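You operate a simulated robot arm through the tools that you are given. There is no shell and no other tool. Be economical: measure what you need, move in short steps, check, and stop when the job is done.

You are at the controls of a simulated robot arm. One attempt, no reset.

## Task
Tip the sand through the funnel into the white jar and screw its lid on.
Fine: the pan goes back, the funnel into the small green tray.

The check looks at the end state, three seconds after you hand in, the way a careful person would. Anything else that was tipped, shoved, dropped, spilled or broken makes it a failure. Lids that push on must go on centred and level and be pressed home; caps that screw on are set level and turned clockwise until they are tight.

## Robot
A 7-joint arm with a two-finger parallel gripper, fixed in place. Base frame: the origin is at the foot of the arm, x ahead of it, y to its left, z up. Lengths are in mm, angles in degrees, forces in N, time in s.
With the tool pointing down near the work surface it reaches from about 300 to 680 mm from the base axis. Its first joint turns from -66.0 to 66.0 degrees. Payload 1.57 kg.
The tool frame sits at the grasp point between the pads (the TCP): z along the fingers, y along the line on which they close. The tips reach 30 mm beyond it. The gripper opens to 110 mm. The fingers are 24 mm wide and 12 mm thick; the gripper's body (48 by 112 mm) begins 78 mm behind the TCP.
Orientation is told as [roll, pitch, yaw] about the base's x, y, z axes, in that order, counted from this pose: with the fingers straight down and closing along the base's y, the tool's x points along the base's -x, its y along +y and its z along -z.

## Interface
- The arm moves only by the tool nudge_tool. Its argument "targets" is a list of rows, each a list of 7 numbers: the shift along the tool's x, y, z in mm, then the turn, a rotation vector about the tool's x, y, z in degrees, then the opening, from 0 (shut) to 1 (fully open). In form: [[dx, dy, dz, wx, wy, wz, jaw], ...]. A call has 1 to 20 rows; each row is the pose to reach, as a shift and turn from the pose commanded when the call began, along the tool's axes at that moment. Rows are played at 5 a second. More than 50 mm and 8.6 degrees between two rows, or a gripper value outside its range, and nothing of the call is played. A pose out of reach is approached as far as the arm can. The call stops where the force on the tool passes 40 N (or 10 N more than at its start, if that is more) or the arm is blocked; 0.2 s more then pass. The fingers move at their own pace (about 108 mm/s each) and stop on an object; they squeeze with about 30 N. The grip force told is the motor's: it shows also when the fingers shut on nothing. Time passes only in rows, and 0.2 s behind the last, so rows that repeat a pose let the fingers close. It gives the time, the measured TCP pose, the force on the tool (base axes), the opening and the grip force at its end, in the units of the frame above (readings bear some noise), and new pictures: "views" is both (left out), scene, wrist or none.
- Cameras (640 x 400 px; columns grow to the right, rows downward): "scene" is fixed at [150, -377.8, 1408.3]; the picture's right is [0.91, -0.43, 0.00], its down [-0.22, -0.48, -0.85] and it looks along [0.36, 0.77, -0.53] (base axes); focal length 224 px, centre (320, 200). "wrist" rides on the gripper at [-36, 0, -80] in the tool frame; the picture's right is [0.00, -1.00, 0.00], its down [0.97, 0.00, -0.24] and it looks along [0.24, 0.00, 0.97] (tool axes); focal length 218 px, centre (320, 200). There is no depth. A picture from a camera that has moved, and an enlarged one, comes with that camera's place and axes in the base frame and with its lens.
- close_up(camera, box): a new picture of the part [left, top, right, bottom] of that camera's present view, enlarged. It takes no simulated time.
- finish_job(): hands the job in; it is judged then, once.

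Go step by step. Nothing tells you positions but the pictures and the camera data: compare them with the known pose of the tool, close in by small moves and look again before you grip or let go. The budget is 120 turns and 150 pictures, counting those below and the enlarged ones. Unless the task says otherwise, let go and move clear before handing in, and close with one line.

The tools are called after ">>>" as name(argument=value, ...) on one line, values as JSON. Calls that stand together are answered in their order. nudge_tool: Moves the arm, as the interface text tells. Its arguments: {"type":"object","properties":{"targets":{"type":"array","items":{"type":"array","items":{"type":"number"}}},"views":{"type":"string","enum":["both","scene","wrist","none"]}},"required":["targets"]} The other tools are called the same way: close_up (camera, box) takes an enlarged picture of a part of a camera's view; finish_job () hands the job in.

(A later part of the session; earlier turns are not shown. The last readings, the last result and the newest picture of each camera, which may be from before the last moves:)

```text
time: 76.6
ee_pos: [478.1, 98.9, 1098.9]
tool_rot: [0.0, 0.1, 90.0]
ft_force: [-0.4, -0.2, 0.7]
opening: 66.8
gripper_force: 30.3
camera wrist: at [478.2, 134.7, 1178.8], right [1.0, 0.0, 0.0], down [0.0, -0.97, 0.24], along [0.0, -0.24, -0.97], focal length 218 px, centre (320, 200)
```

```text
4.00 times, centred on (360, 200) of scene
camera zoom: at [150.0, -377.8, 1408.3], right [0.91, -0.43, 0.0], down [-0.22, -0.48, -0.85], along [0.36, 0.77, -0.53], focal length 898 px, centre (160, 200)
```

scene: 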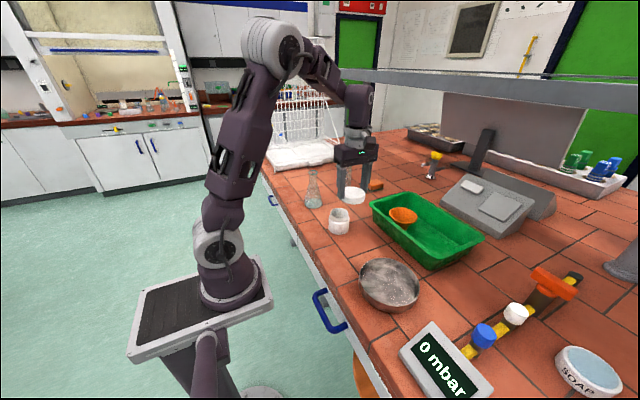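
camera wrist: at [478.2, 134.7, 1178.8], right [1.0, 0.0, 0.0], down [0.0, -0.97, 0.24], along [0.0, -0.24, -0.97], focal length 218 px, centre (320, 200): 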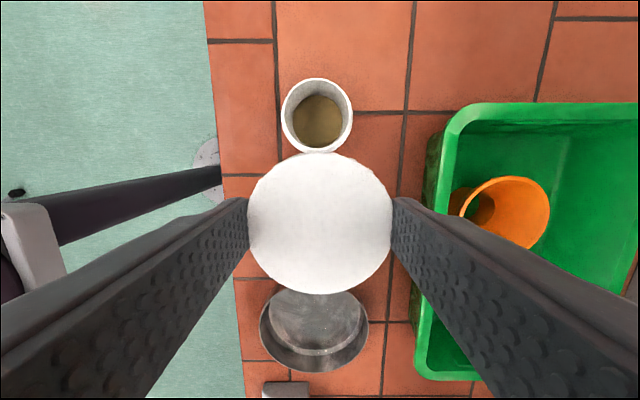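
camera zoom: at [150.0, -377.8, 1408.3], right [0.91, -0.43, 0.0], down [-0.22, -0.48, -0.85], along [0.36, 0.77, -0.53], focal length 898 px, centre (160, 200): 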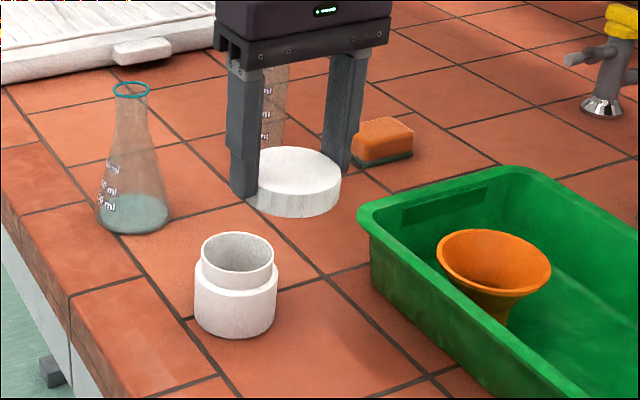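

Sand is in the jar. Jar rim ≈(475,162), z≈968. To have plenty of clockwise travel I turn to yaw 180 and take a second sight of the jar.

>>> nudge_tool(targets=[[-5, -6, 0, 0, 0, -7.5, 0.5], [-10, -12, 0, 0, 0, -15, 0.5], [-15, -18, 0, 0, 0, -22.5, 0.5], [-20, -24, 0, 0, 0, -30, 0.5], [-25, -30, 0, 0, 0, -37.5, 0.5], [-30, -36, 0, 0, 0, -45, 0.5], [-35, -42, 0, 0, 0, -52.5, 0.5], [-40, -48, 0, 0, 0, -60, 0.5], [-45, -54, 0, 0, 0, -67.5, 0.5], [-51, -60, 0, 0, 0, -75, 0.5], [-57, -67, 0, 0, 0, -82.5, 0.5], [-63, -74, 0, 0, 0, -90, 0.5], [-63, -74, 0, 0, 0, -90, 0.5]])

```text
time: 79.4
ee_pos: [552.1, 162.2, 1099.3]
tool_rot: [0.0, 0.0, -179.9]
ft_force: [-0.1, 0.2, -0.1]
opening: 67.0
gripper_force: 29.8
camera wrist: at [515.2, 162.4, 1178.9], right [0.0, 1.0, 0.0], down [0.97, 0.0, 0.24], along [0.24, 0.0, -0.97], focal length 218 px, centre (320, 200)
```

scene: 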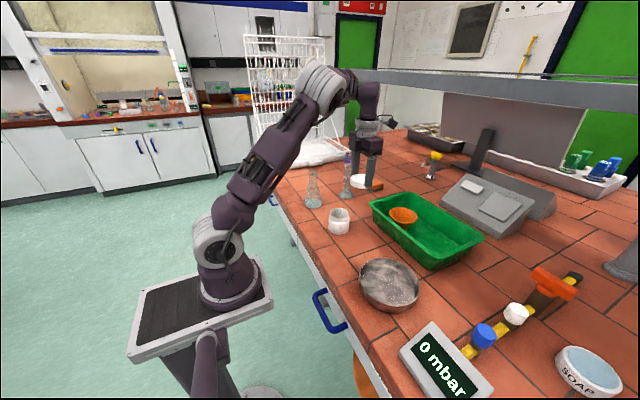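
wrist: 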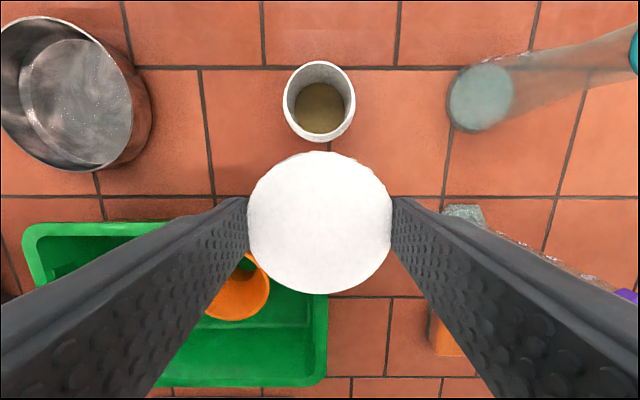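

Jar is 77 mm behind the tool in x, aligned in y. Move above it and come down to just over the rim.

>>> nudge_tool(targets=[[-25, 0.5, 0, 0, 0, 0, 0.5], [-50, 0.9, 0, 0, 0, 0, 0.5], [-77, 0.9, 10, 0, 0, 0, 0.5], [-77, 0.9, 40, 0, 0, 0, 0.5], [-77, 0.9, 65, 0, 0, 0, 0.5], [-77, 0.9, 80, 0, 0, 0, 0.5], [-77, 0.9, 80, 0, 0, 0, 0.5]])

>>> close_up(camera="scene", box=[310, 180, 370, 240])

```text
time: 81.0
ee_pos: [473.7, 163.1, 1018.4]
tool_rot: [-0.1, 0.0, -180.0]
ft_force: [0.3, -0.3, 0.1]
opening: 66.9
gripper_force: 29.9
camera wrist: at [438.6, 161.7, 1097.9], right [0.0, 1.0, 0.0], down [0.97, 0.0, 0.24], along [0.24, 0.0, -0.97], focal length 218 px, centre (320, 200)
```

scene: 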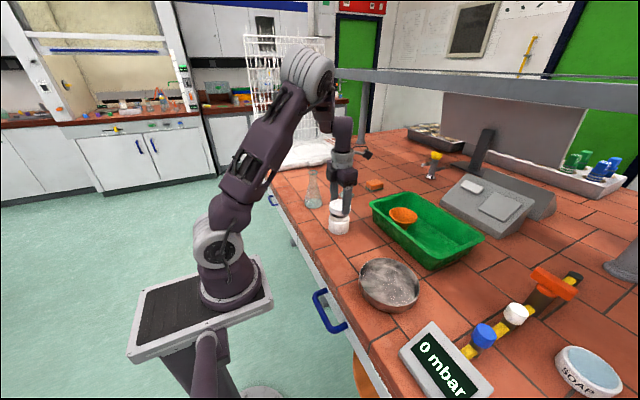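
wrist: 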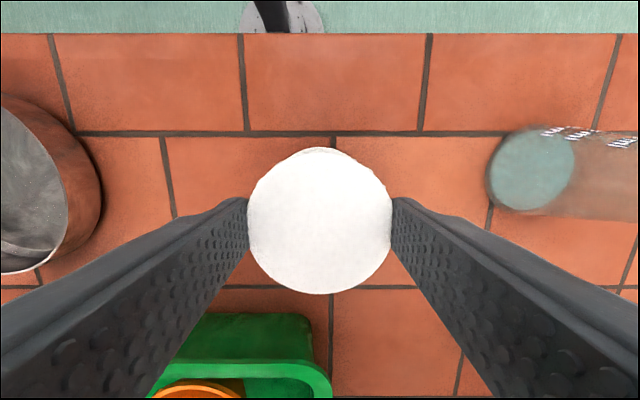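

```text
6.67 times, centred on (340, 210) of scene
camera zoom: at [150.0, -377.8, 1408.3], right [0.91, -0.43, 0.0], down [-0.22, -0.48, -0.85], along [0.36, 0.77, -0.53], focal length 1496 px, centre (187, 133)
```

zoom: 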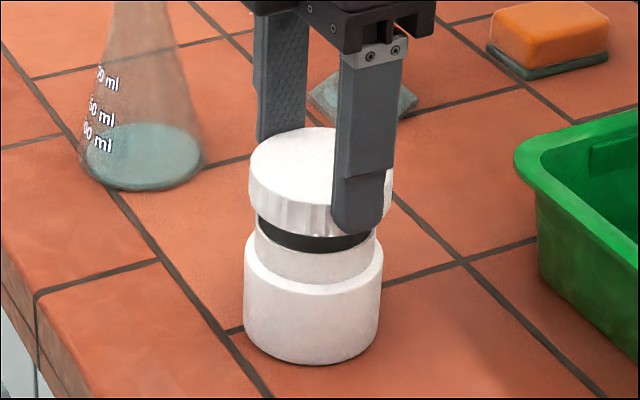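

Lid sits centred ~10 mm above the neck. Lower gently until contact.

>>> nudge_tool(targets=[[0, 0, 3, 0, 0, 0, 0.5], [0, 0, 6, 0, 0, 0, 0.5], [0, 0, 8, 0, 0, 0, 0.5], [0, 0, 10, 0, 0, 0, 0.5], [0, 0, 12, 0, 0, 0, 0.5], [0, 0, 12, 0, 0, 0, 0.5]], views="none")

>>> close_up(camera="scene", box=[310, 180, 370, 240])

```text
time: 82.4
ee_pos: [473.5, 161.9, 1006.5]
tool_rot: [0.0, 0.0, -180.1]
ft_force: [-0.2, -0.3, 0.7]
opening: 66.6
gripper_force: 29.8
```

```text
6.67 times, centred on (340, 210) of scene
camera zoom: at [150.0, -377.8, 1408.3], right [0.91, -0.43, 0.0], down [-0.22, -0.48, -0.85], along [0.36, 0.77, -0.53], focal length 1496 px, centre (187, 133)
```

zoom: 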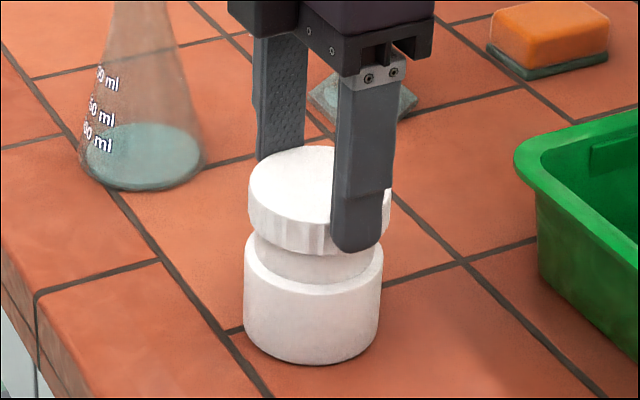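

>>> nudge_tool(targets=[[-0.8, -0.3, 0, 0, 0, 0, 0.5], [-0.8, -0.3, 2, 0, 0, 0, 0.5], [-0.8, -0.3, 4, 0, 0, 0, 0.5], [-0.8, -0.3, 4, 0, 0, 0, 0.5]], views="none")

>>> close_up(camera="scene", box=[310, 180, 370, 240])

```text
time: 83.4
ee_pos: [473.6, 162.5, 1003.0]
tool_rot: [0.0, 0.1, 180.0]
ft_force: [0.7, 1.0, -0.4]
opening: 66.9
gripper_force: 29.6
```

```text
6.67 times, centred on (340, 210) of scene
camera zoom: at [150.0, -377.8, 1408.3], right [0.91, -0.43, 0.0], down [-0.22, -0.48, -0.85], along [0.36, 0.77, -0.53], focal length 1496 px, centre (187, 133)
```

zoom: 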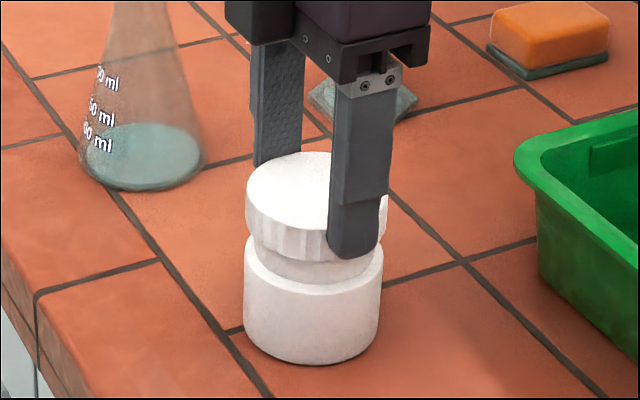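

>>> nudge_tool(targets=[[0, 0, 1, 0, 0, 0, 0.5], [0, 0, 2, 0, 0, 0, 0.5], [0, 0, 3, 0, 0, 0, 0.5], [0, 0, 4, 0, 0, 0, 0.5], [0, 0, 4, 0, 0, 0, 0.5]], views="none")

>>> close_up(camera="scene", box=[310, 180, 370, 240])

```text
time: 84.6
ee_pos: [472.7, 162.7, 999.3]
tool_rot: [0.0, 0.0, -180.0]
ft_force: [0.4, 0.6, -0.1]
opening: 66.9
gripper_force: 29.8
```

```text
6.67 times, centred on (340, 210) of scene
camera zoom: at [150.0, -377.8, 1408.3], right [0.91, -0.43, 0.0], down [-0.22, -0.48, -0.85], along [0.36, 0.77, -0.53], focal length 1496 px, centre (187, 133)
```

zoom: 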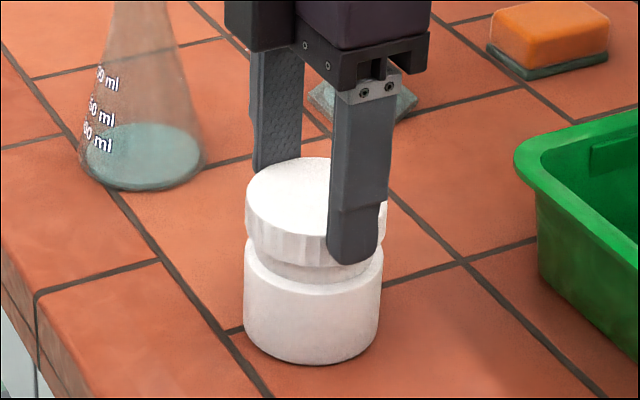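

>>> nudge_tool(targets=[[0, 0, 1, 0, 0, 0, 0.5], [0, 0, 2, 0, 0, 0, 0.5], [0, 0, 3, 0, 0, 0, 0.5], [0, 0, 4, 0, 0, 0, 0.5], [0, 0, 4, 0, 0, 0, 0.5]], views="none")

>>> close_up(camera="scene", box=[310, 180, 370, 240])

```text
time: 85.8
ee_pos: [474.0, 162.2, 995.1]
tool_rot: [0.0, 0.1, 179.9]
ft_force: [0.0, 0.2, -0.1]
opening: 66.7
gripper_force: 29.8
```

```text
6.67 times, centred on (340, 210) of scene
camera zoom: at [150.0, -377.8, 1408.3], right [0.91, -0.43, 0.0], down [-0.22, -0.48, -0.85], along [0.36, 0.77, -0.53], focal length 1496 px, centre (187, 133)
```

zoom: 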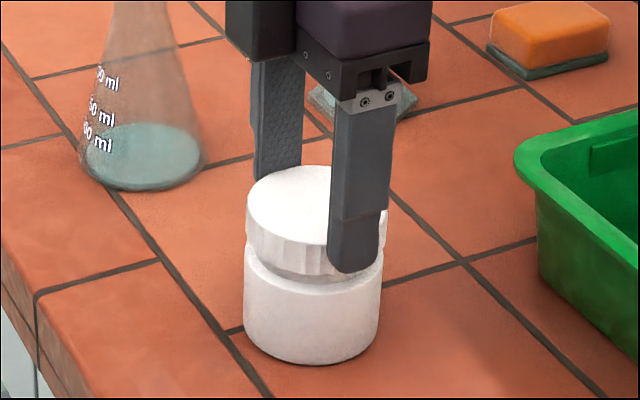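

>>> nudge_tool(targets=[[0, 0, 1, 0, 0, 0, 0.5], [0, 0, 2, 0, 0, 0, 0.5], [0, 0, 3, 0, 0, 0, 0.5], [0, 0, 3, 0, 0, 0, 0.5]], views="none")

>>> close_up(camera="scene", box=[310, 180, 370, 240])

```text
time: 86.8
ee_pos: [472.5, 161.9, 992.1]
tool_rot: [0.1, 0.0, 180.0]
ft_force: [1.2, 0.1, 0.8]
opening: 66.5
gripper_force: 30.1
```

```text
6.67 times, centred on (340, 210) of scene
camera zoom: at [150.0, -377.8, 1408.3], right [0.91, -0.43, 0.0], down [-0.22, -0.48, -0.85], along [0.36, 0.77, -0.53], focal length 1496 px, centre (187, 133)
```

zoom: 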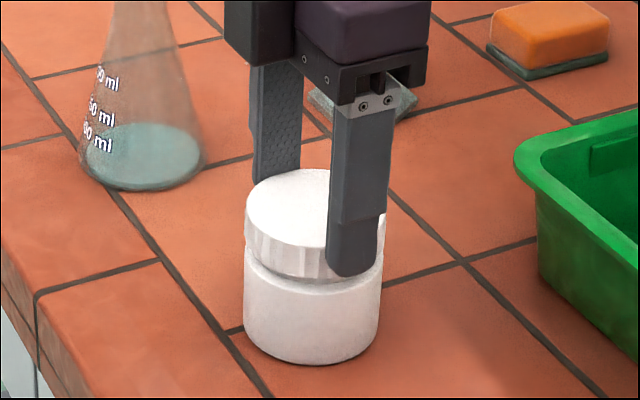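

>>> nudge_tool(targets=[[0, 0, 0.7, 0, 0, 0, 0.5], [0, 0, 1.4, 0, 0, 0, 0.5], [0, 0, 2, 0, 0, 0, 0.5], [0, 0, 2, 0, 0, 0, 0.5]], views="none")

>>> close_up(camera="scene", box=[310, 180, 370, 240])

```text
time: 87.8
ee_pos: [473.0, 161.1, 989.8]
tool_rot: [0.0, -0.1, -180.0]
ft_force: [-0.7, -1.2, 6.0]
opening: 66.9
gripper_force: 29.7
```

```text
6.67 times, centred on (340, 210) of scene
camera zoom: at [149.9, -377.9, 1408.3], right [0.91, -0.43, 0.0], down [-0.22, -0.48, -0.85], along [0.36, 0.77, -0.53], focal length 1496 px, centre (187, 133)
```

zoom: 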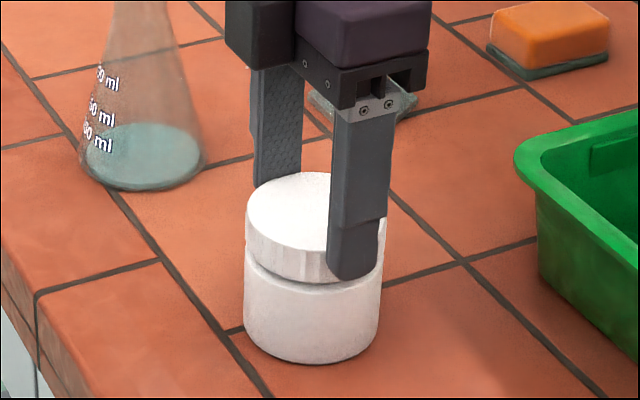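

Light contact (6 N). Start turning clockwise with slight downward follow.

>>> nudge_tool(targets=[[0, 0, 0.1, 0, 0, 8, 0.5], [0, 0, 0.2, 0, 0, 16, 0.5], [0, 0, 0.3, 0, 0, 24, 0.5], [0, 0, 0.4, 0, 0, 32, 0.5], [0, 0, 0.5, 0, 0, 40, 0.5], [0, 0, 0.6, 0, 0, 48, 0.5], [0, 0, 0.7, 0, 0, 56, 0.5], [0, 0, 0.8, 0, 0, 64, 0.5], [0, 0, 0.9, 0, 0, 72, 0.5], [0, 0, 1, 0, 0, 80, 0.5], [0, 0, 1, 0, 0, 80, 0.5]], views="none")

>>> close_up(camera="scene", box=[310, 180, 370, 240])

```text
time: 90.2
ee_pos: [472.2, 162.9, 989.0]
tool_rot: [0.0, 0.0, 99.9]
ft_force: [0.7, -1.7, 4.0]
opening: 67.3
gripper_force: 30.5
```

```text
6.67 times, centred on (340, 210) of scene
camera zoom: at [150.0, -377.9, 1408.2], right [0.91, -0.43, 0.0], down [-0.22, -0.48, -0.85], along [0.36, 0.77, -0.53], focal length 1496 px, centre (187, 133)
```

zoom: 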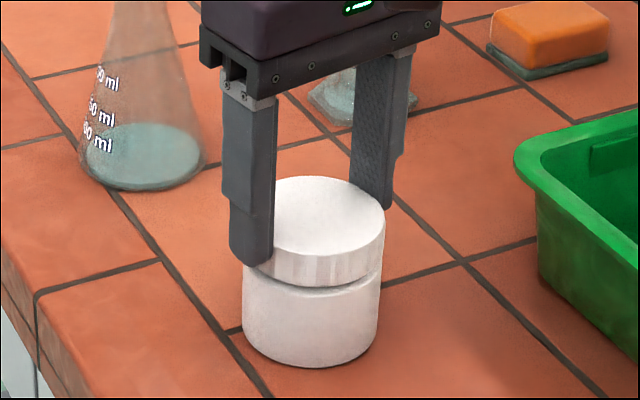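

Threads seem to be taking. Continue another 152° clockwise.

>>> nudge_tool(targets=[[0, 0, 0.1, 0, 0, 8, 0.5], [0, 0, 0.2, 0, 0, 16, 0.5], [0, 0, 0.3, 0, 0, 24, 0.5], [0, 0, 0.4, 0, 0, 32, 0.5], [0, 0, 0.5, 0, 0, 40, 0.5], [0, 0, 0.6, 0, 0, 48, 0.5], [0, 0, 0.7, 0, 0, 56, 0.5], [0, 0, 0.8, 0, 0, 64, 0.5], [0, 0, 0.9, 0, 0, 72, 0.5], [0, 0, 1, 0, 0, 80, 0.5], [0, 0, 1, 0, 0, 80, 0.5]], views="none")

>>> nudge_tool(targets=[[0, 0, 0.1, 0, 0, 8, 0.5], [0, 0, 0.2, 0, 0, 16, 0.5], [0, 0, 0.3, 0, 0, 24, 0.5], [0, 0, 0.4, 0, 0, 32, 0.5], [0, 0, 0.5, 0, 0, 40, 0.5], [0, 0, 0.6, 0, 0, 48, 0.5], [0, 0, 0.7, 0, 0, 56, 0.5], [0, 0, 0.8, 0, 0, 64, 0.5], [0, 0, 0.9, 0, 0, 72, 0.5], [0, 0, 0.9, 0, 0, 72, 0.5]], views="both")

>>> close_up(camera="scene", box=[310, 180, 370, 240])

```text
time: 92.6
ee_pos: [474.1, 162.0, 988.9]
tool_rot: [0.0, 0.0, 19.7]
ft_force: [1.7, -4.6, 11.3]
opening: 66.7
gripper_force: 30.2
```

```text
time: 94.8
ee_pos: [472.7, 162.7, 987.7]
tool_rot: [0.0, 0.0, -52.1]
ft_force: [0.7, 0.4, 12.8]
opening: 66.8
gripper_force: 30.2
camera wrist: at [495.5, 133.6, 1067.4], right [-0.79, -0.61, 0.0], down [-0.6, 0.77, 0.24], along [-0.15, 0.19, -0.97], focal length 218 px, centre (320, 200)
```

scene: 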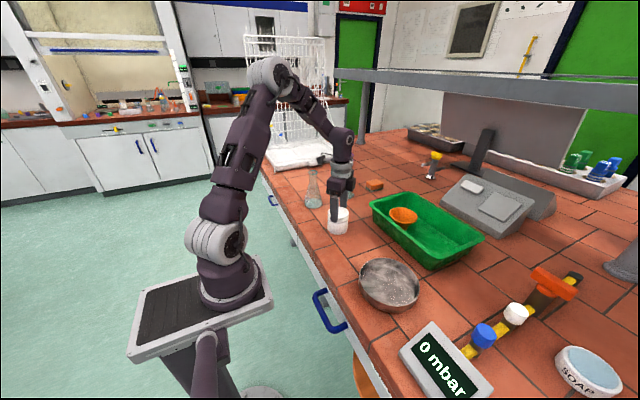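
wrist: 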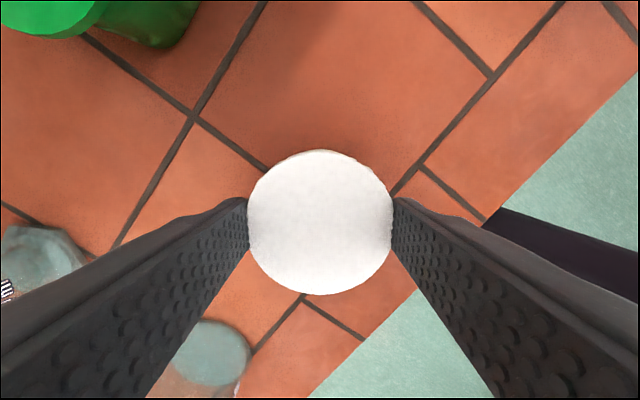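

```text
6.67 times, centred on (340, 210) of scene
camera zoom: at [149.8, -377.9, 1408.3], right [0.91, -0.43, 0.0], down [-0.22, -0.48, -0.85], along [0.36, 0.77, -0.53], focal length 1496 px, centre (187, 133)
```

zoom: 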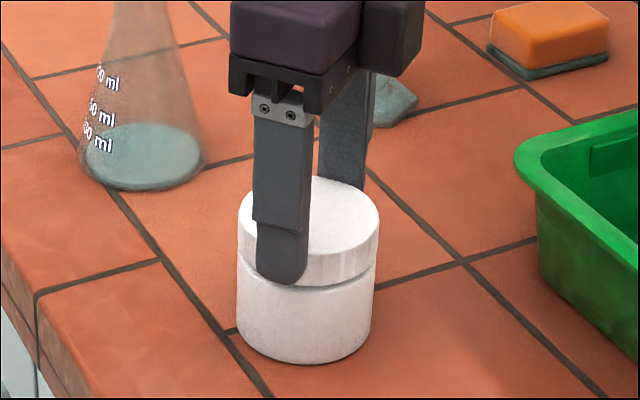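

The lid is following down about 2 mm; force modest. Continue clockwise.

>>> nudge_tool(targets=[[0, 0, 0.1, 0, 0, 8, 0.5], [0, 0, 0.1, 0, 0, 16, 0.5], [0, 0, 0.2, 0, 0, 24, 0.5], [0, 0, 0.2, 0, 0, 32, 0.5], [0, 0, 0.3, 0, 0, 40, 0.5], [0, 0, 0.4, 0, 0, 48, 0.5], [0, 0, 0.4, 0, 0, 56, 0.5], [0, 0, 0.5, 0, 0, 64, 0.5], [0, 0, 0.5, 0, 0, 72, 0.5], [0, 0, 0.5, 0, 0, 72, 0.5]], views="none")

>>> close_up(camera="scene", box=[310, 180, 370, 240])

```text
time: 97.0
ee_pos: [472.2, 162.3, 988.1]
tool_rot: [-0.1, 0.0, -124.1]
ft_force: [-0.1, -0.7, 10.1]
opening: 66.9
gripper_force: 29.7
```

```text
6.67 times, centred on (340, 210) of scene
camera zoom: at [149.9, -377.9, 1408.3], right [0.91, -0.43, 0.0], down [-0.22, -0.48, -0.85], along [0.36, 0.77, -0.53], focal length 1496 px, centre (187, 133)
```

zoom: 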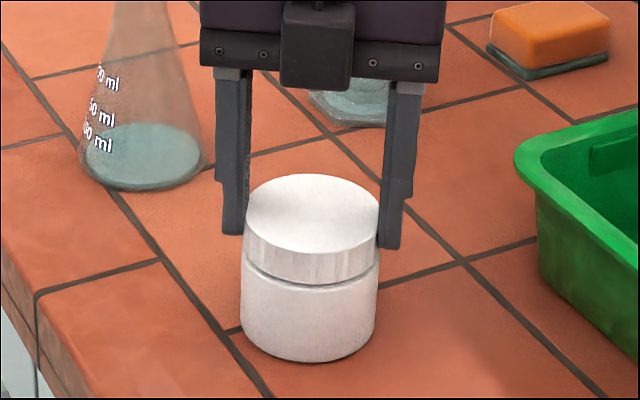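

304° done so far. Release, rewind the wrist and regrip for another turn with more downward press; first a look.

>>> nudge_tool(targets=[[0, 0, 0, 0, 0, 0, 0.65], [0, 0, 0, 0, 0, 0, 0.75], [0, 0, 0, 0, 0, 0, 0.85], [0, 0, -20, 0, 0, 0, 0.85], [0, 0, -45, 0, 0, 0, 0.85], [0, 0, -45, 0, 0, 0, 0.85]])

>>> close_up(camera="scene", box=[310, 180, 370, 240])

```text
time: 98.4
ee_pos: [471.0, 162.6, 1032.2]
tool_rot: [0.0, 0.0, -124.0]
ft_force: [0.5, -0.3, -0.3]
opening: 93.6
gripper_force: 0.1
camera wrist: at [452.0, 133.0, 1112.4], right [-0.83, 0.56, 0.0], down [0.54, 0.8, 0.24], along [0.13, 0.2, -0.97], focal length 218 px, centre (320, 200)
```

scene: 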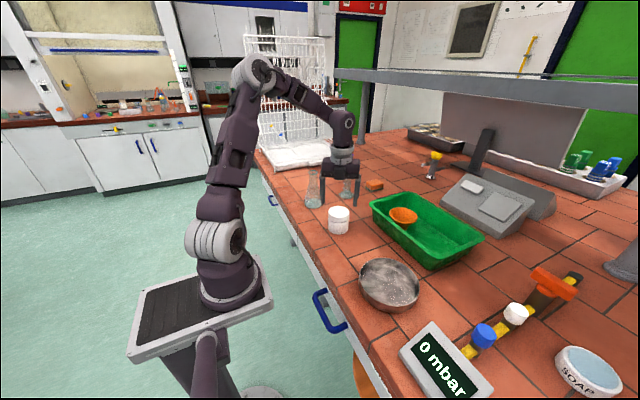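
wrist: 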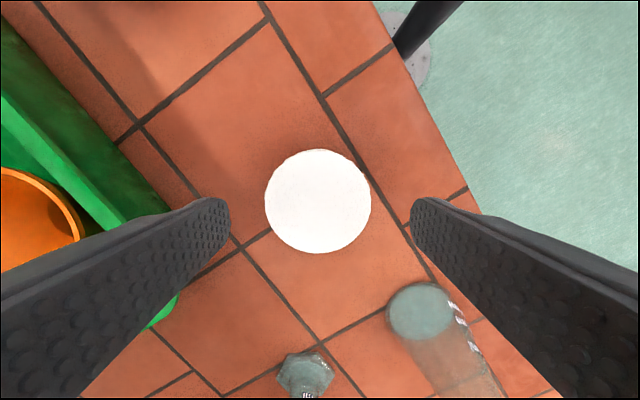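

```text
6.67 times, centred on (340, 210) of scene
camera zoom: at [150.0, -377.8, 1408.3], right [0.91, -0.43, 0.0], down [-0.22, -0.48, -0.85], along [0.36, 0.77, -0.53], focal length 1496 px, centre (187, 133)
```

zoom: 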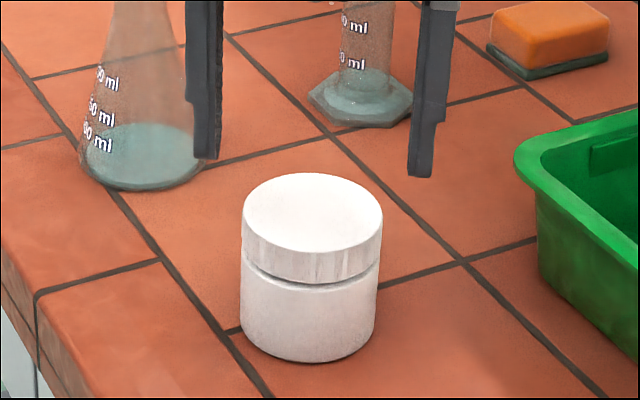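

Lid sits level and centred with a narrow gap. Rewinding the wrist above the jar.

>>> nudge_tool(targets=[[0, 0, 0, 0, 0, -8.4, 0.85], [0, 0, 0, 0, 0, -16.8, 0.85], [0, 0, 0, 0, 0, -25.2, 0.85], [0, 0, 0, 0, 0, -33.6, 0.85], [0, 0, 0, 0, 0, -42, 0.85], [0, 0, 0, 0, 0, -50.4, 0.85], [0, 0, 0, 0, 0, -58.8, 0.85], [0, 0, 0, 0, 0, -67.2, 0.85], [0, 0, 0, 0, 0, -75.6, 0.85], [0, 0, 0, 0, 0, -84, 0.85], [0, 0, 0, 0, 0, -92.4, 0.85], [0, 0, 0, 0, 0, -100.8, 0.85], [0, 0, 0, 0, 0, -109.2, 0.85], [0, 0, 0, 0, 0, -117.6, 0.85], [0, 0, 0, 0, 0, -126, 0.85], [0, 0, 0, 0, 0, -134.4, 0.85], [0, 0, 0, 0, 0, -142.8, 0.85], [0, 0, 0, 0, 0, -151.2, 0.85]], views="none")

>>> nudge_tool(targets=[[0, 0, 0, 0, 0, -8.4, 0.85], [0, 0, 0, 0, 0, -16.8, 0.85], [0, 0, 0, 0, 0, -25.2, 0.85], [0, 0, 0, 0, 0, -33.6, 0.85], [0, 0, 0, 0, 0, -42, 0.85], [0, 0, 0, 0, 0, -50.4, 0.85], [0, 0, 0, 0, 0, -58.8, 0.85], [0, 0, 0, 0, 0, -67.2, 0.85], [0, 0, 0, 0, 0, -75.6, 0.85], [0, 0, 0, 0, 0, -84, 0.85], [0, 0, 0, 0, 0, -92.4, 0.85], [0, 0, 0, 0, 0, -100.8, 0.85], [0, 0, 0, 0, 0, -109.2, 0.85], [0, 0, 0, 0, 0, -117.6, 0.85], [0, 0, 0, 0, 0, -126, 0.85], [0, 0, 0, 0, 0, -134.4, 0.85], [0, 0, 0, 0, 0, -142.8, 0.85], [0, 0, 0, 0, 0, -142.8, 0.85]], views="wrist")

```text
time: 102.2
ee_pos: [473.5, 162.9, 1031.2]
tool_rot: [-0.1, 0.0, 27.3]
ft_force: [0.0, -0.5, 0.2]
opening: 93.5
gripper_force: 0.1
```

```text
time: 106.0
ee_pos: [474.0, 161.5, 1032.7]
tool_rot: [0.0, -0.1, 170.1]
ft_force: [0.7, 0.0, -0.2]
opening: 93.4
gripper_force: 0.1
camera wrist: at [438.5, 168.5, 1111.7], right [0.17, 0.99, 0.0], down [0.96, -0.17, 0.24], along [0.24, -0.04, -0.97], focal length 218 px, centre (320, 200)
```

wrist: 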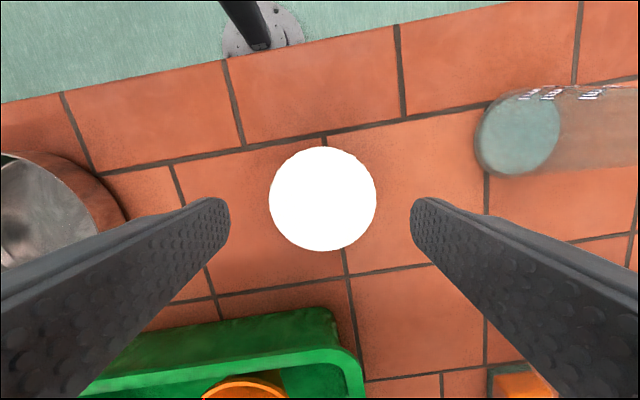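

>>> nudge_tool(targets=[[-1, -1, 15, 0, 0, 0, 0.85], [-1, -1, 30, 0, 0, 0, 0.85], [-1, -1, 43, 0, 0, 0, 0.85], [-1, -1, 43, 0, 0, 0, 0.75], [-1, -1, 43, 0, 0, 0, 0.65], [-1, -1, 43, 0, 0, 0, 0.55], [-1, -1, 43, 0, 0, 0, 0.5], [-1, -1, 43, 0, 0, 0, 0.5]], views="none")

>>> close_up(camera="scene", box=[310, 180, 370, 240])

```text
time: 107.8
ee_pos: [471.9, 163.7, 988.9]
tool_rot: [0.0, 0.0, 170.1]
ft_force: [0.5, 0.1, -0.6]
opening: 69.9
gripper_force: 29.5
```

```text
6.67 times, centred on (340, 210) of scene
camera zoom: at [150.0, -377.8, 1408.3], right [0.91, -0.43, 0.0], down [-0.22, -0.48, -0.85], along [0.36, 0.77, -0.53], focal length 1496 px, centre (187, 133)
```

zoom: 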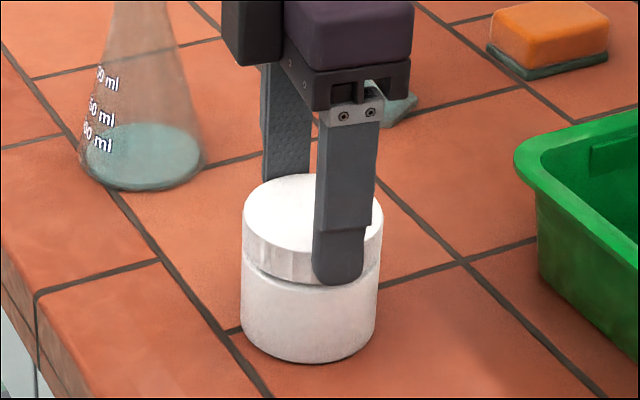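

Regripped. Turn clockwise with a firmer press.

>>> nudge_tool(targets=[[0, 0, 1, 0, 0, 0, 0.5], [0, 0, 1.5, 0, 0, 8, 0.5], [0, 0, 1.5, 0, 0, 16, 0.5], [0, 0, 1.6, 0, 0, 24, 0.5], [0, 0, 1.6, 0, 0, 32, 0.5], [0, 0, 1.7, 0, 0, 40, 0.5], [0, 0, 1.7, 0, 0, 48, 0.5], [0, 0, 1.8, 0, 0, 56, 0.5], [0, 0, 1.8, 0, 0, 64, 0.5], [0, 0, 1.9, 0, 0, 72, 0.5], [0, 0, 2, 0, 0, 80, 0.5], [0, 0, 2, 0, 0, 80, 0.5]], views="none")

>>> close_up(camera="scene", box=[310, 180, 370, 240])

```text
time: 110.4
ee_pos: [472.4, 163.7, 986.7]
tool_rot: [0.0, 0.0, 89.8]
ft_force: [1.4, -0.1, 14.0]
opening: 69.7
gripper_force: 29.9
```

```text
6.67 times, centred on (340, 210) of scene
camera zoom: at [149.8, -377.9, 1408.3], right [0.91, -0.43, 0.0], down [-0.22, -0.48, -0.85], along [0.36, 0.77, -0.53], focal length 1496 px, centre (187, 133)
```

zoom: 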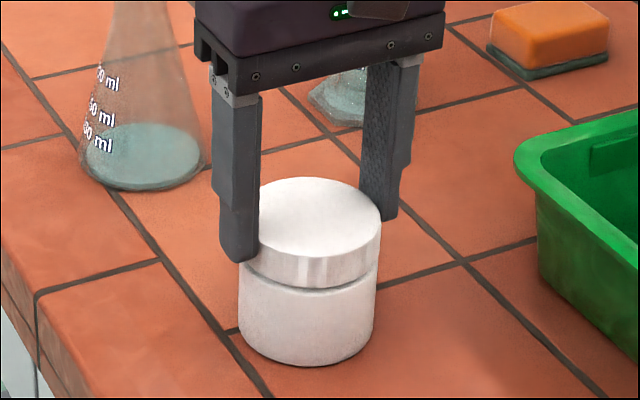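

>>> nudge_tool(targets=[[0, 0, 0.1, 0, 0, 8, 0.5], [0, 0, 0.2, 0, 0, 16, 0.5], [0, 0, 0.3, 0, 0, 24, 0.5], [0, 0, 0.3, 0, 0, 32, 0.5], [0, 0, 0.4, 0, 0, 40, 0.5], [0, 0, 0.5, 0, 0, 48, 0.5], [0, 0, 0.6, 0, 0, 56, 0.5], [0, 0, 0.6, 0, 0, 64, 0.5], [0, 0, 0.7, 0, 0, 72, 0.5], [0, 0, 0.8, 0, 0, 80, 0.5], [0, 0, 0.8, 0, 0, 80, 0.5]], views="none")

>>> nudge_tool(targets=[[0, 0, 0.1, 0, 0, 8, 0.5], [0, 0, 0.2, 0, 0, 16, 0.5], [0, 0, 0.3, 0, 0, 24, 0.5], [0, 0, 0.3, 0, 0, 32, 0.5], [0, 0, 0.4, 0, 0, 40, 0.5], [0, 0, 0.5, 0, 0, 48, 0.5], [0, 0, 0.6, 0, 0, 56, 0.5], [0, 0, 0.6, 0, 0, 64, 0.5], [0, 0, 0.7, 0, 0, 72, 0.5], [0, 0, 0.8, 0, 0, 80, 0.5], [0, 0, 0.8, 0, 0, 80, 0.5]], views="none")

>>> close_up(camera="scene", box=[310, 180, 370, 240])

```text
time: 112.8
ee_pos: [472.3, 162.6, 985.7]
tool_rot: [0.0, 0.0, 9.9]
ft_force: [2.5, 3.6, 29.1]
opening: 70.0
gripper_force: 29.9
```

```text
time: 115.2
ee_pos: [472.4, 162.5, 985.4]
tool_rot: [0.0, 0.0, -70.2]
ft_force: [0.9, 1.8, 8.9]
opening: 69.7
gripper_force: 29.8
```

```text
6.67 times, centred on (340, 210) of scene
camera zoom: at [149.9, -377.8, 1408.3], right [0.91, -0.43, 0.0], down [-0.22, -0.48, -0.85], along [0.36, 0.77, -0.53], focal length 1496 px, centre (187, 133)
```

zoom: 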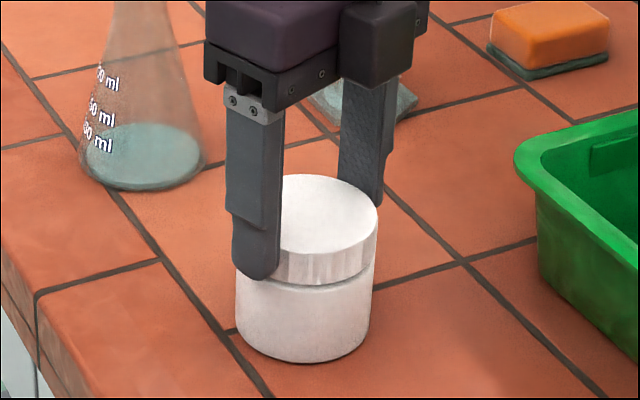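

The lid keeps coming down (z 988.9→985.4). Continue 56° more, then release and inspect.

>>> nudge_tool(targets=[[0, 0, 0.1, 0, 0, 8, 0.5], [0, 0, 0.2, 0, 0, 16, 0.5], [0, 0, 0.3, 0, 0, 24, 0.5], [0, 0, 0.3, 0, 0, 32, 0.5], [0, 0, 0.4, 0, 0, 40, 0.5], [0, 0, 0.5, 0, 0, 48, 0.5], [0, 0, 0.5, 0, 0, 56, 0.5], [0, 0, 0.5, 0, 0, 56, 0.5]], views="none")

>>> nudge_tool(targets=[[0, 0, 0, 0, 0, 0, 0.65], [0, 0, 0, 0, 0, 0, 0.75], [0, 0, 0, 0, 0, 0, 0.85], [0, 0, -20, 0, 0, 0, 0.85], [0, 0, -45, 0, 0, 0, 0.85], [0, 0, -45, 0, 0, 0, 0.85]], views="wrist")

>>> close_up(camera="scene", box=[310, 180, 370, 240])

```text
time: 117.0
ee_pos: [473.1, 162.6, 985.2]
tool_rot: [0.1, -0.2, -126.2]
ft_force: [0.6, -0.5, 3.6]
opening: 70.0
gripper_force: 29.6
```

```text
time: 118.4
ee_pos: [472.2, 161.9, 1030.8]
tool_rot: [0.0, 0.0, -126.0]
ft_force: [1.0, 0.3, -0.8]
opening: 93.5
gripper_force: 0.0
camera wrist: at [452.2, 132.8, 1111.1], right [-0.81, 0.59, 0.0], down [0.57, 0.79, 0.24], along [0.14, 0.19, -0.97], focal length 218 px, centre (320, 200)
```

wrist: 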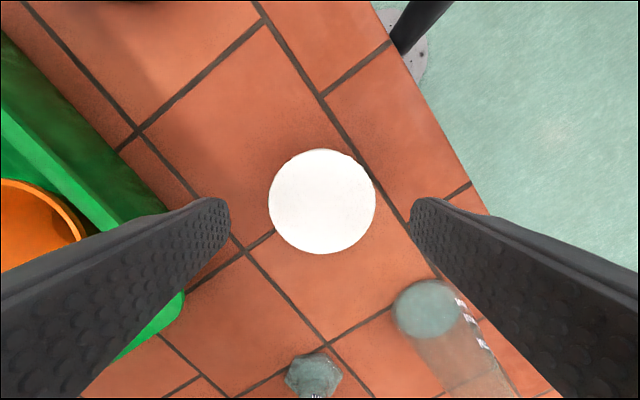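

```text
6.67 times, centred on (340, 210) of scene
camera zoom: at [150.0, -377.8, 1408.3], right [0.91, -0.43, 0.0], down [-0.22, -0.48, -0.85], along [0.36, 0.77, -0.53], focal length 1496 px, centre (187, 133)
```

zoom: 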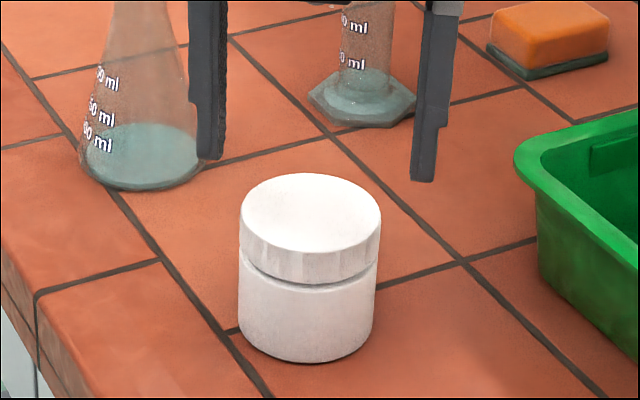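

The lid's height looks unchanged by the second turn, so it may be tight already with the jar turning along. I'll look closely at details.

>>> close_up(camera="scene", box=[324, 203, 352, 237])

```text
11.76 times, centred on (338, 220) of scene
camera zoom: at [150.0, -377.8, 1408.3], right [0.91, -0.43, 0.0], down [-0.22, -0.48, -0.85], along [0.36, 0.77, -0.53], focal length 2640 px, centre (108, -35)
```

zoom: 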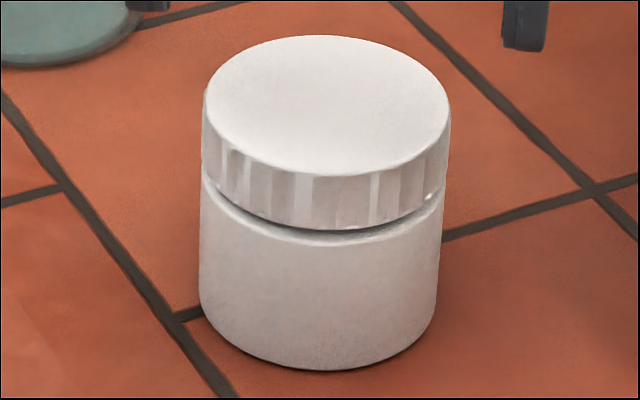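

The axial force vanished while turning, which hints the fingers were slipping round a tight lid. To confirm, I'll regrip, turn again with light pressure and compare the rib pattern before/after.

>>> nudge_tool(targets=[[0, 0, 0, 0, 0, -8.4, 0.85], [0, 0, 0, 0, 0, -16.8, 0.85], [0, 0, 0, 0, 0, -25.2, 0.85], [0, 0, 0, 0, 0, -33.6, 0.85], [0, 0, 0, 0, 0, -42, 0.85], [0, 0, 0, 0, 0, -50.4, 0.85], [0, 0, 0, 0, 0, -58.8, 0.85], [0, 0, 0, 0, 0, -67.2, 0.85], [0, 0, 0, 0, 0, -75.6, 0.85], [0, 0, 0, 0, 0, -84, 0.85], [0, 0, 0, 0, 0, -92.4, 0.85], [0, 0, 0, 0, 0, -100.8, 0.85], [0, 0, 0, 0, 0, -109.2, 0.85], [0, 0, 0, 0, 0, -117.6, 0.85], [0, 0, 0, 0, 0, -126, 0.85], [0, 0, 0, 0, 0, -134.4, 0.85], [0, 0, 0, 0, 0, -142.8, 0.85], [0, 0, 0, 0, 0, -151.2, 0.85], [0, 0, 0, 0, 0, -151.2, 0.85]], views="none")

>>> nudge_tool(targets=[[0, 0, 15, 0, 0, 0, 0.85], [0, 0, 30, 0, 0, 0, 0.85], [0, 0, 43, 0, 0, 0, 0.85], [0, 0, 43, 0, 0, 0, 0.75], [0, 0, 43, 0, 0, 0, 0.65], [0, 0, 43, 0, 0, 0, 0.55], [0, 0, 43, 0, 0, 0, 0.5], [0, 0, 43, 0, 0, 0, 0.5]], views="none")

>>> close_up(camera="scene", box=[324, 203, 352, 237])

```text
time: 122.4
ee_pos: [472.1, 163.7, 1029.5]
tool_rot: [-0.1, 0.1, 25.3]
ft_force: [-0.1, -0.4, 0.6]
opening: 93.3
gripper_force: 0.0
```

```text
time: 124.2
ee_pos: [473.0, 163.3, 986.5]
tool_rot: [0.0, 0.0, 25.3]
ft_force: [-0.2, 0.2, -0.4]
opening: 68.2
gripper_force: 30.1
```

```text
11.76 times, centred on (338, 220) of scene
camera zoom: at [150.0, -377.8, 1408.3], right [0.91, -0.43, 0.0], down [-0.22, -0.48, -0.85], along [0.36, 0.77, -0.53], focal length 2640 px, centre (108, -35)
```

zoom: 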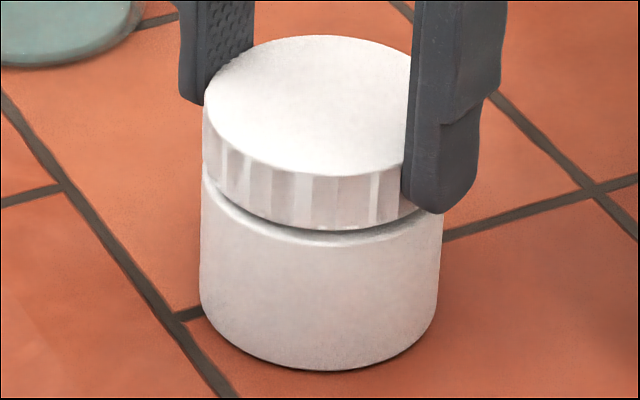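

>>> nudge_tool(targets=[[0, 0, 0.3, 0, 0, 4, 0.5], [0, 0, 0.3, 0, 0, 8, 0.5], [0, 0, 0.3, 0, 0, 8, 0.5]], views="none")

>>> close_up(camera="scene", box=[324, 203, 352, 237])

```text
time: 125.0
ee_pos: [471.3, 161.4, 986.6]
tool_rot: [0.0, 0.0, 17.2]
ft_force: [0.6, 0.9, -0.8]
opening: 67.9
gripper_force: 29.9
```

```text
11.76 times, centred on (338, 220) of scene
camera zoom: at [150.0, -377.8, 1408.3], right [0.91, -0.43, 0.0], down [-0.22, -0.48, -0.85], along [0.36, 0.77, -0.53], focal length 2640 px, centre (108, -35)
```

zoom: 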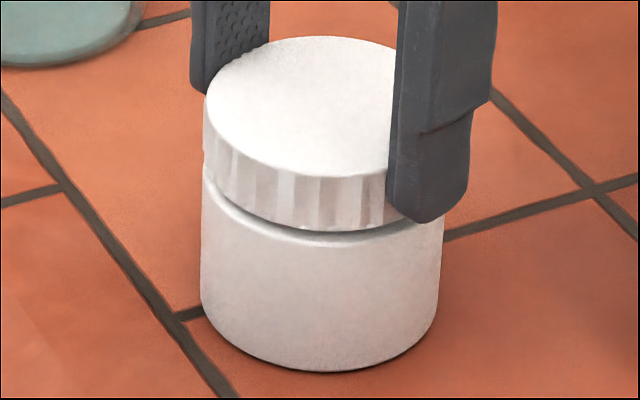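

The lid turns with the fingers. To tell if the jar turns with it, I look for surface texture on the jar body at high zoom, before and after a small turn without axial load.

>>> close_up(camera="scene", box=[327, 216, 347, 236])

>>> nudge_tool(targets=[[0, 0, 0, 0, 0, 4, 0.5], [0, 0, 0, 0, 0, 8, 0.5], [0, 0, 0, 0, 0, 12, 0.5], [0, 0, 0, 0, 0, 12, 0.5]], views="none")

>>> close_up(camera="scene", box=[327, 216, 347, 236])

```text
16.00 times, centred on (337, 226) of scene
camera zoom: at [150.0, -377.8, 1408.3], right [0.91, -0.43, 0.0], down [-0.22, -0.48, -0.85], along [0.36, 0.77, -0.53], focal length 3591 px, centre (48, -216)
```

zoom: 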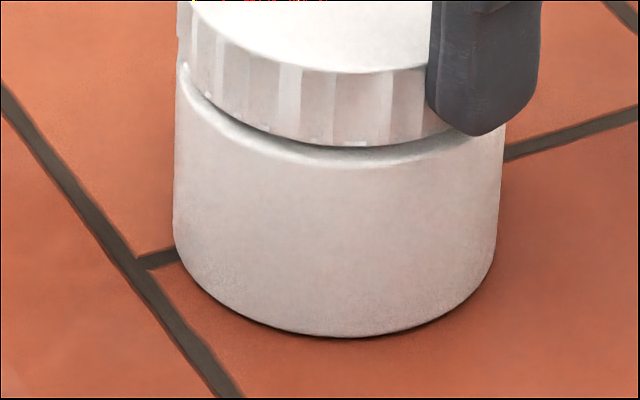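

```text
time: 126.0
ee_pos: [472.7, 163.6, 987.2]
tool_rot: [0.0, 0.0, 5.1]
ft_force: [-0.2, -0.3, 1.3]
opening: 67.8
gripper_force: 30.0
```

```text
16.00 times, centred on (337, 226) of scene
camera zoom: at [150.0, -377.8, 1408.3], right [0.91, -0.43, 0.0], down [-0.22, -0.48, -0.85], along [0.36, 0.77, -0.53], focal length 3591 px, centre (48, -216)
```

zoom: 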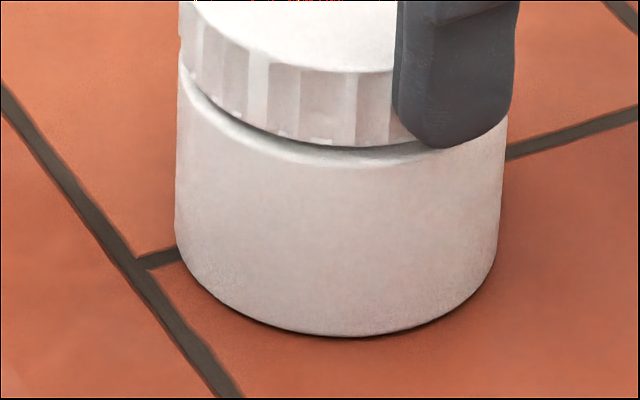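

The lid's skirt now sits right down at the jar's shoulder. One more clockwise sweep without much axial load, then release and inspect.

>>> nudge_tool(targets=[[0, 0, 0.2, 0, 0, 8, 0.5], [0, 0, 0.3, 0, 0, 16, 0.5], [0, 0, 0.4, 0, 0, 24, 0.5], [0, 0, 0.5, 0, 0, 32, 0.5], [0, 0, 0.5, 0, 0, 40, 0.5], [0, 0, 0.5, 0, 0, 48, 0.5], [0, 0, 0.5, 0, 0, 56, 0.5], [0, 0, 0.5, 0, 0, 64, 0.5], [0, 0, 0.5, 0, 0, 72, 0.5], [0, 0, 0.5, 0, 0, 80, 0.5], [0, 0, 0.5, 0, 0, 88, 0.5], [0, 0, 0.5, 0, 0, 96, 0.5], [0, 0, 0.5, 0, 0, 104, 0.5], [0, 0, 0.5, 0, 0, 112, 0.5], [0, 0, 0.5, 0, 0, 112, 0.5]], views="none")

>>> close_up(camera="scene", box=[324, 203, 352, 237])

```text
time: 129.2
ee_pos: [471.9, 163.3, 987.2]
tool_rot: [0.0, 0.0, -106.9]
ft_force: [0.5, 0.4, -1.0]
opening: 68.1
gripper_force: 30.5
```

```text
11.76 times, centred on (338, 220) of scene
camera zoom: at [150.0, -377.8, 1408.3], right [0.91, -0.43, 0.0], down [-0.22, -0.48, -0.85], along [0.36, 0.77, -0.53], focal length 2640 px, centre (108, -35)
```

zoom: 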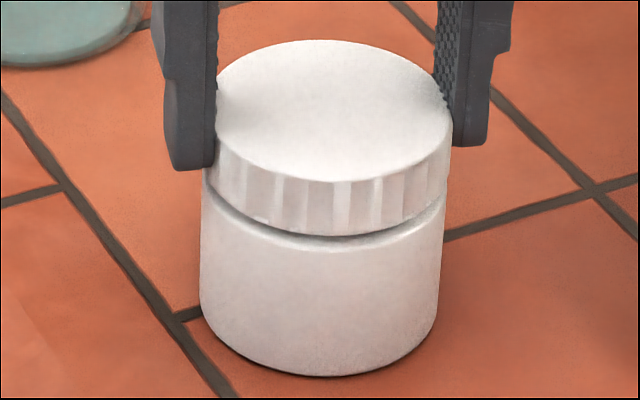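

The lid is down, level and centred. Release, rise clear and check the overall scene.

>>> nudge_tool(targets=[[0, 0, 0, 0, 0, 0, 0.65], [0, 0, 0, 0, 0, 0, 0.75], [0, 0, 0, 0, 0, 0, 0.85], [0, 0, 0, 0, 0, 0, 0.85], [0, 0, -25, 0, 0, 0, 0.85], [0, 0, -60, 0, 0, 0, 0.85], [0, 0, -105, 0, 0, 0, 0.85], [0, 0, -150, 0, 0, 0, 0.85], [0, 0, -150, 0, 0, 0, 0.85]])

>>> close_up(camera="scene", box=[324, 203, 352, 237])

>>> close_up(camera="scene", box=[290, 160, 490, 320])

```text
time: 131.2
ee_pos: [473.3, 160.8, 1137.6]
tool_rot: [0.0, 0.0, -106.8]
ft_force: [0.0, 0.9, 0.2]
opening: 93.5
gripper_force: 0.0
camera wrist: at [462.5, 126.9, 1217.5], right [-0.96, 0.29, 0.0], down [0.28, 0.93, 0.24], along [0.07, 0.23, -0.97], focal length 218 px, centre (320, 200)
```

scene: 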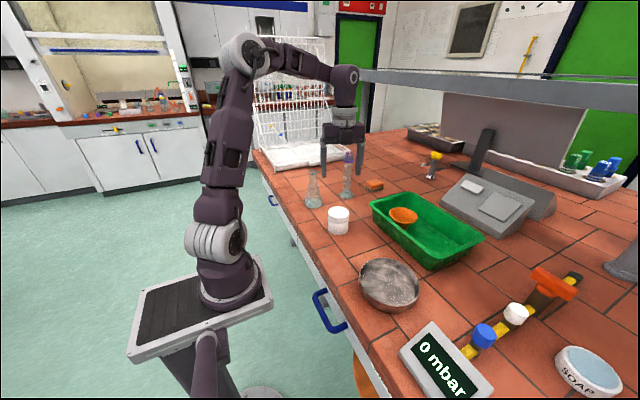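
wrist: 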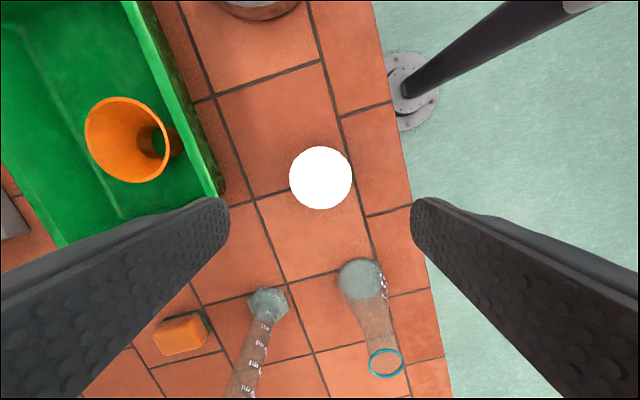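

```text
11.76 times, centred on (338, 220) of scene
camera zoom: at [150.0, -377.8, 1408.3], right [0.91, -0.43, 0.0], down [-0.22, -0.48, -0.85], along [0.36, 0.77, -0.53], focal length 2640 px, centre (108, -35)
```

zoom: 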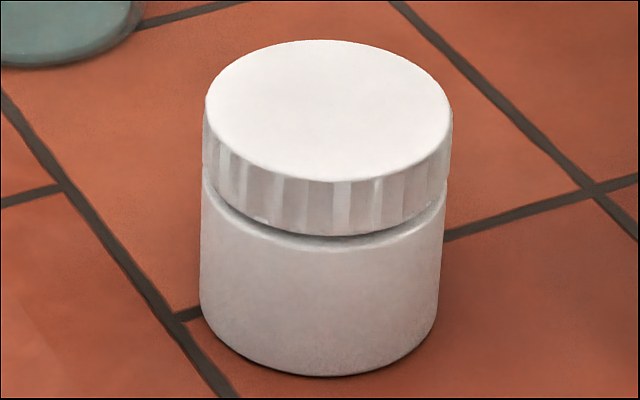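

```text
2.50 times, centred on (390, 240) of scene
camera zoom: at [150.0, -377.8, 1408.3], right [0.91, -0.43, 0.0], down [-0.22, -0.48, -0.85], along [0.36, 0.77, -0.53], focal length 561 px, centre (145, 100)
```

zoom: 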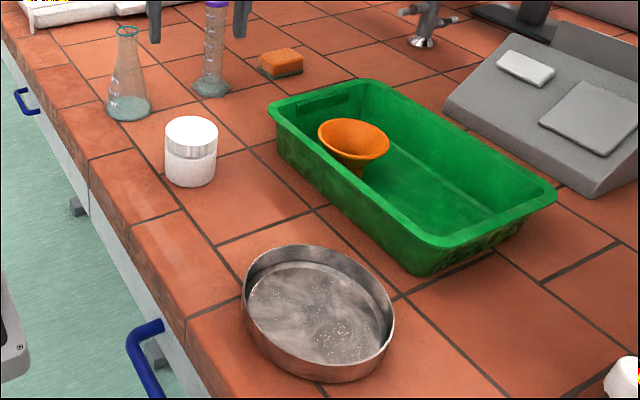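

All in place visually. As a test of the thread I'll regrip the lid and lift only ~5 mm: if screwed on, the jar comes along.

>>> nudge_tool(targets=[[0, 0, 40, 0, 0, 0, 0.85], [0, 0, 80, 0, 0, 0, 0.85], [0, 0, 115, 0, 0, 0, 0.85], [0, 0, 140, 0, 0, 0, 0.85], [0, 0, 149, 0, 0, 0, 0.85], [0, 0, 149, 0, 0, 0, 0.75], [0, 0, 149, 0, 0, 0, 0.65], [0, 0, 149, 0, 0, 0, 0.55], [0, 0, 149, 0, 0, 0, 0.5], [0, 0, 149, 0, 0, 0, 0.5]], views="none")

>>> nudge_tool(targets=[[0, 0, -1, 0, 0, 0, 0.5], [0, 0, -2, 0, 0, 0, 0.5], [0, 0, -4, 0, 0, 0, 0.5], [0, 0, -6, 0, 0, 0, 0.5], [0, 0, -6, 0, 0, 0, 0.5]], views="none")

>>> close_up(camera="scene", box=[324, 203, 352, 237])

```text
time: 133.4
ee_pos: [472.4, 161.8, 988.3]
tool_rot: [0.0, -0.1, -106.8]
ft_force: [-0.4, -0.6, -0.9]
opening: 68.1
gripper_force: 30.0
```

```text
time: 134.6
ee_pos: [473.1, 162.6, 992.8]
tool_rot: [0.0, 0.0, -106.8]
ft_force: [-0.9, 0.6, -0.3]
opening: 68.1
gripper_force: 30.0
```

```text
11.76 times, centred on (338, 220) of scene
camera zoom: at [150.0, -377.8, 1408.3], right [0.91, -0.43, 0.0], down [-0.22, -0.48, -0.85], along [0.36, 0.77, -0.53], focal length 2640 px, centre (108, -35)
```

zoom: 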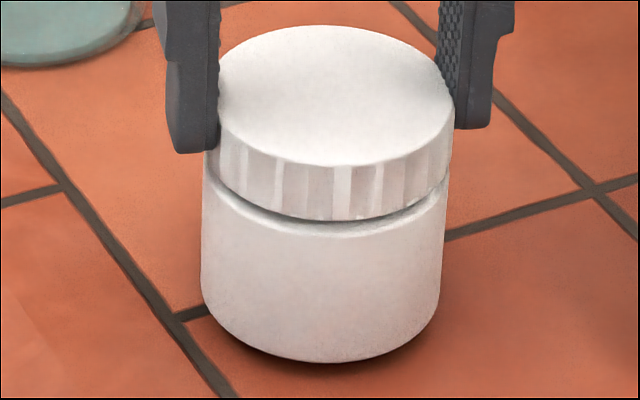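

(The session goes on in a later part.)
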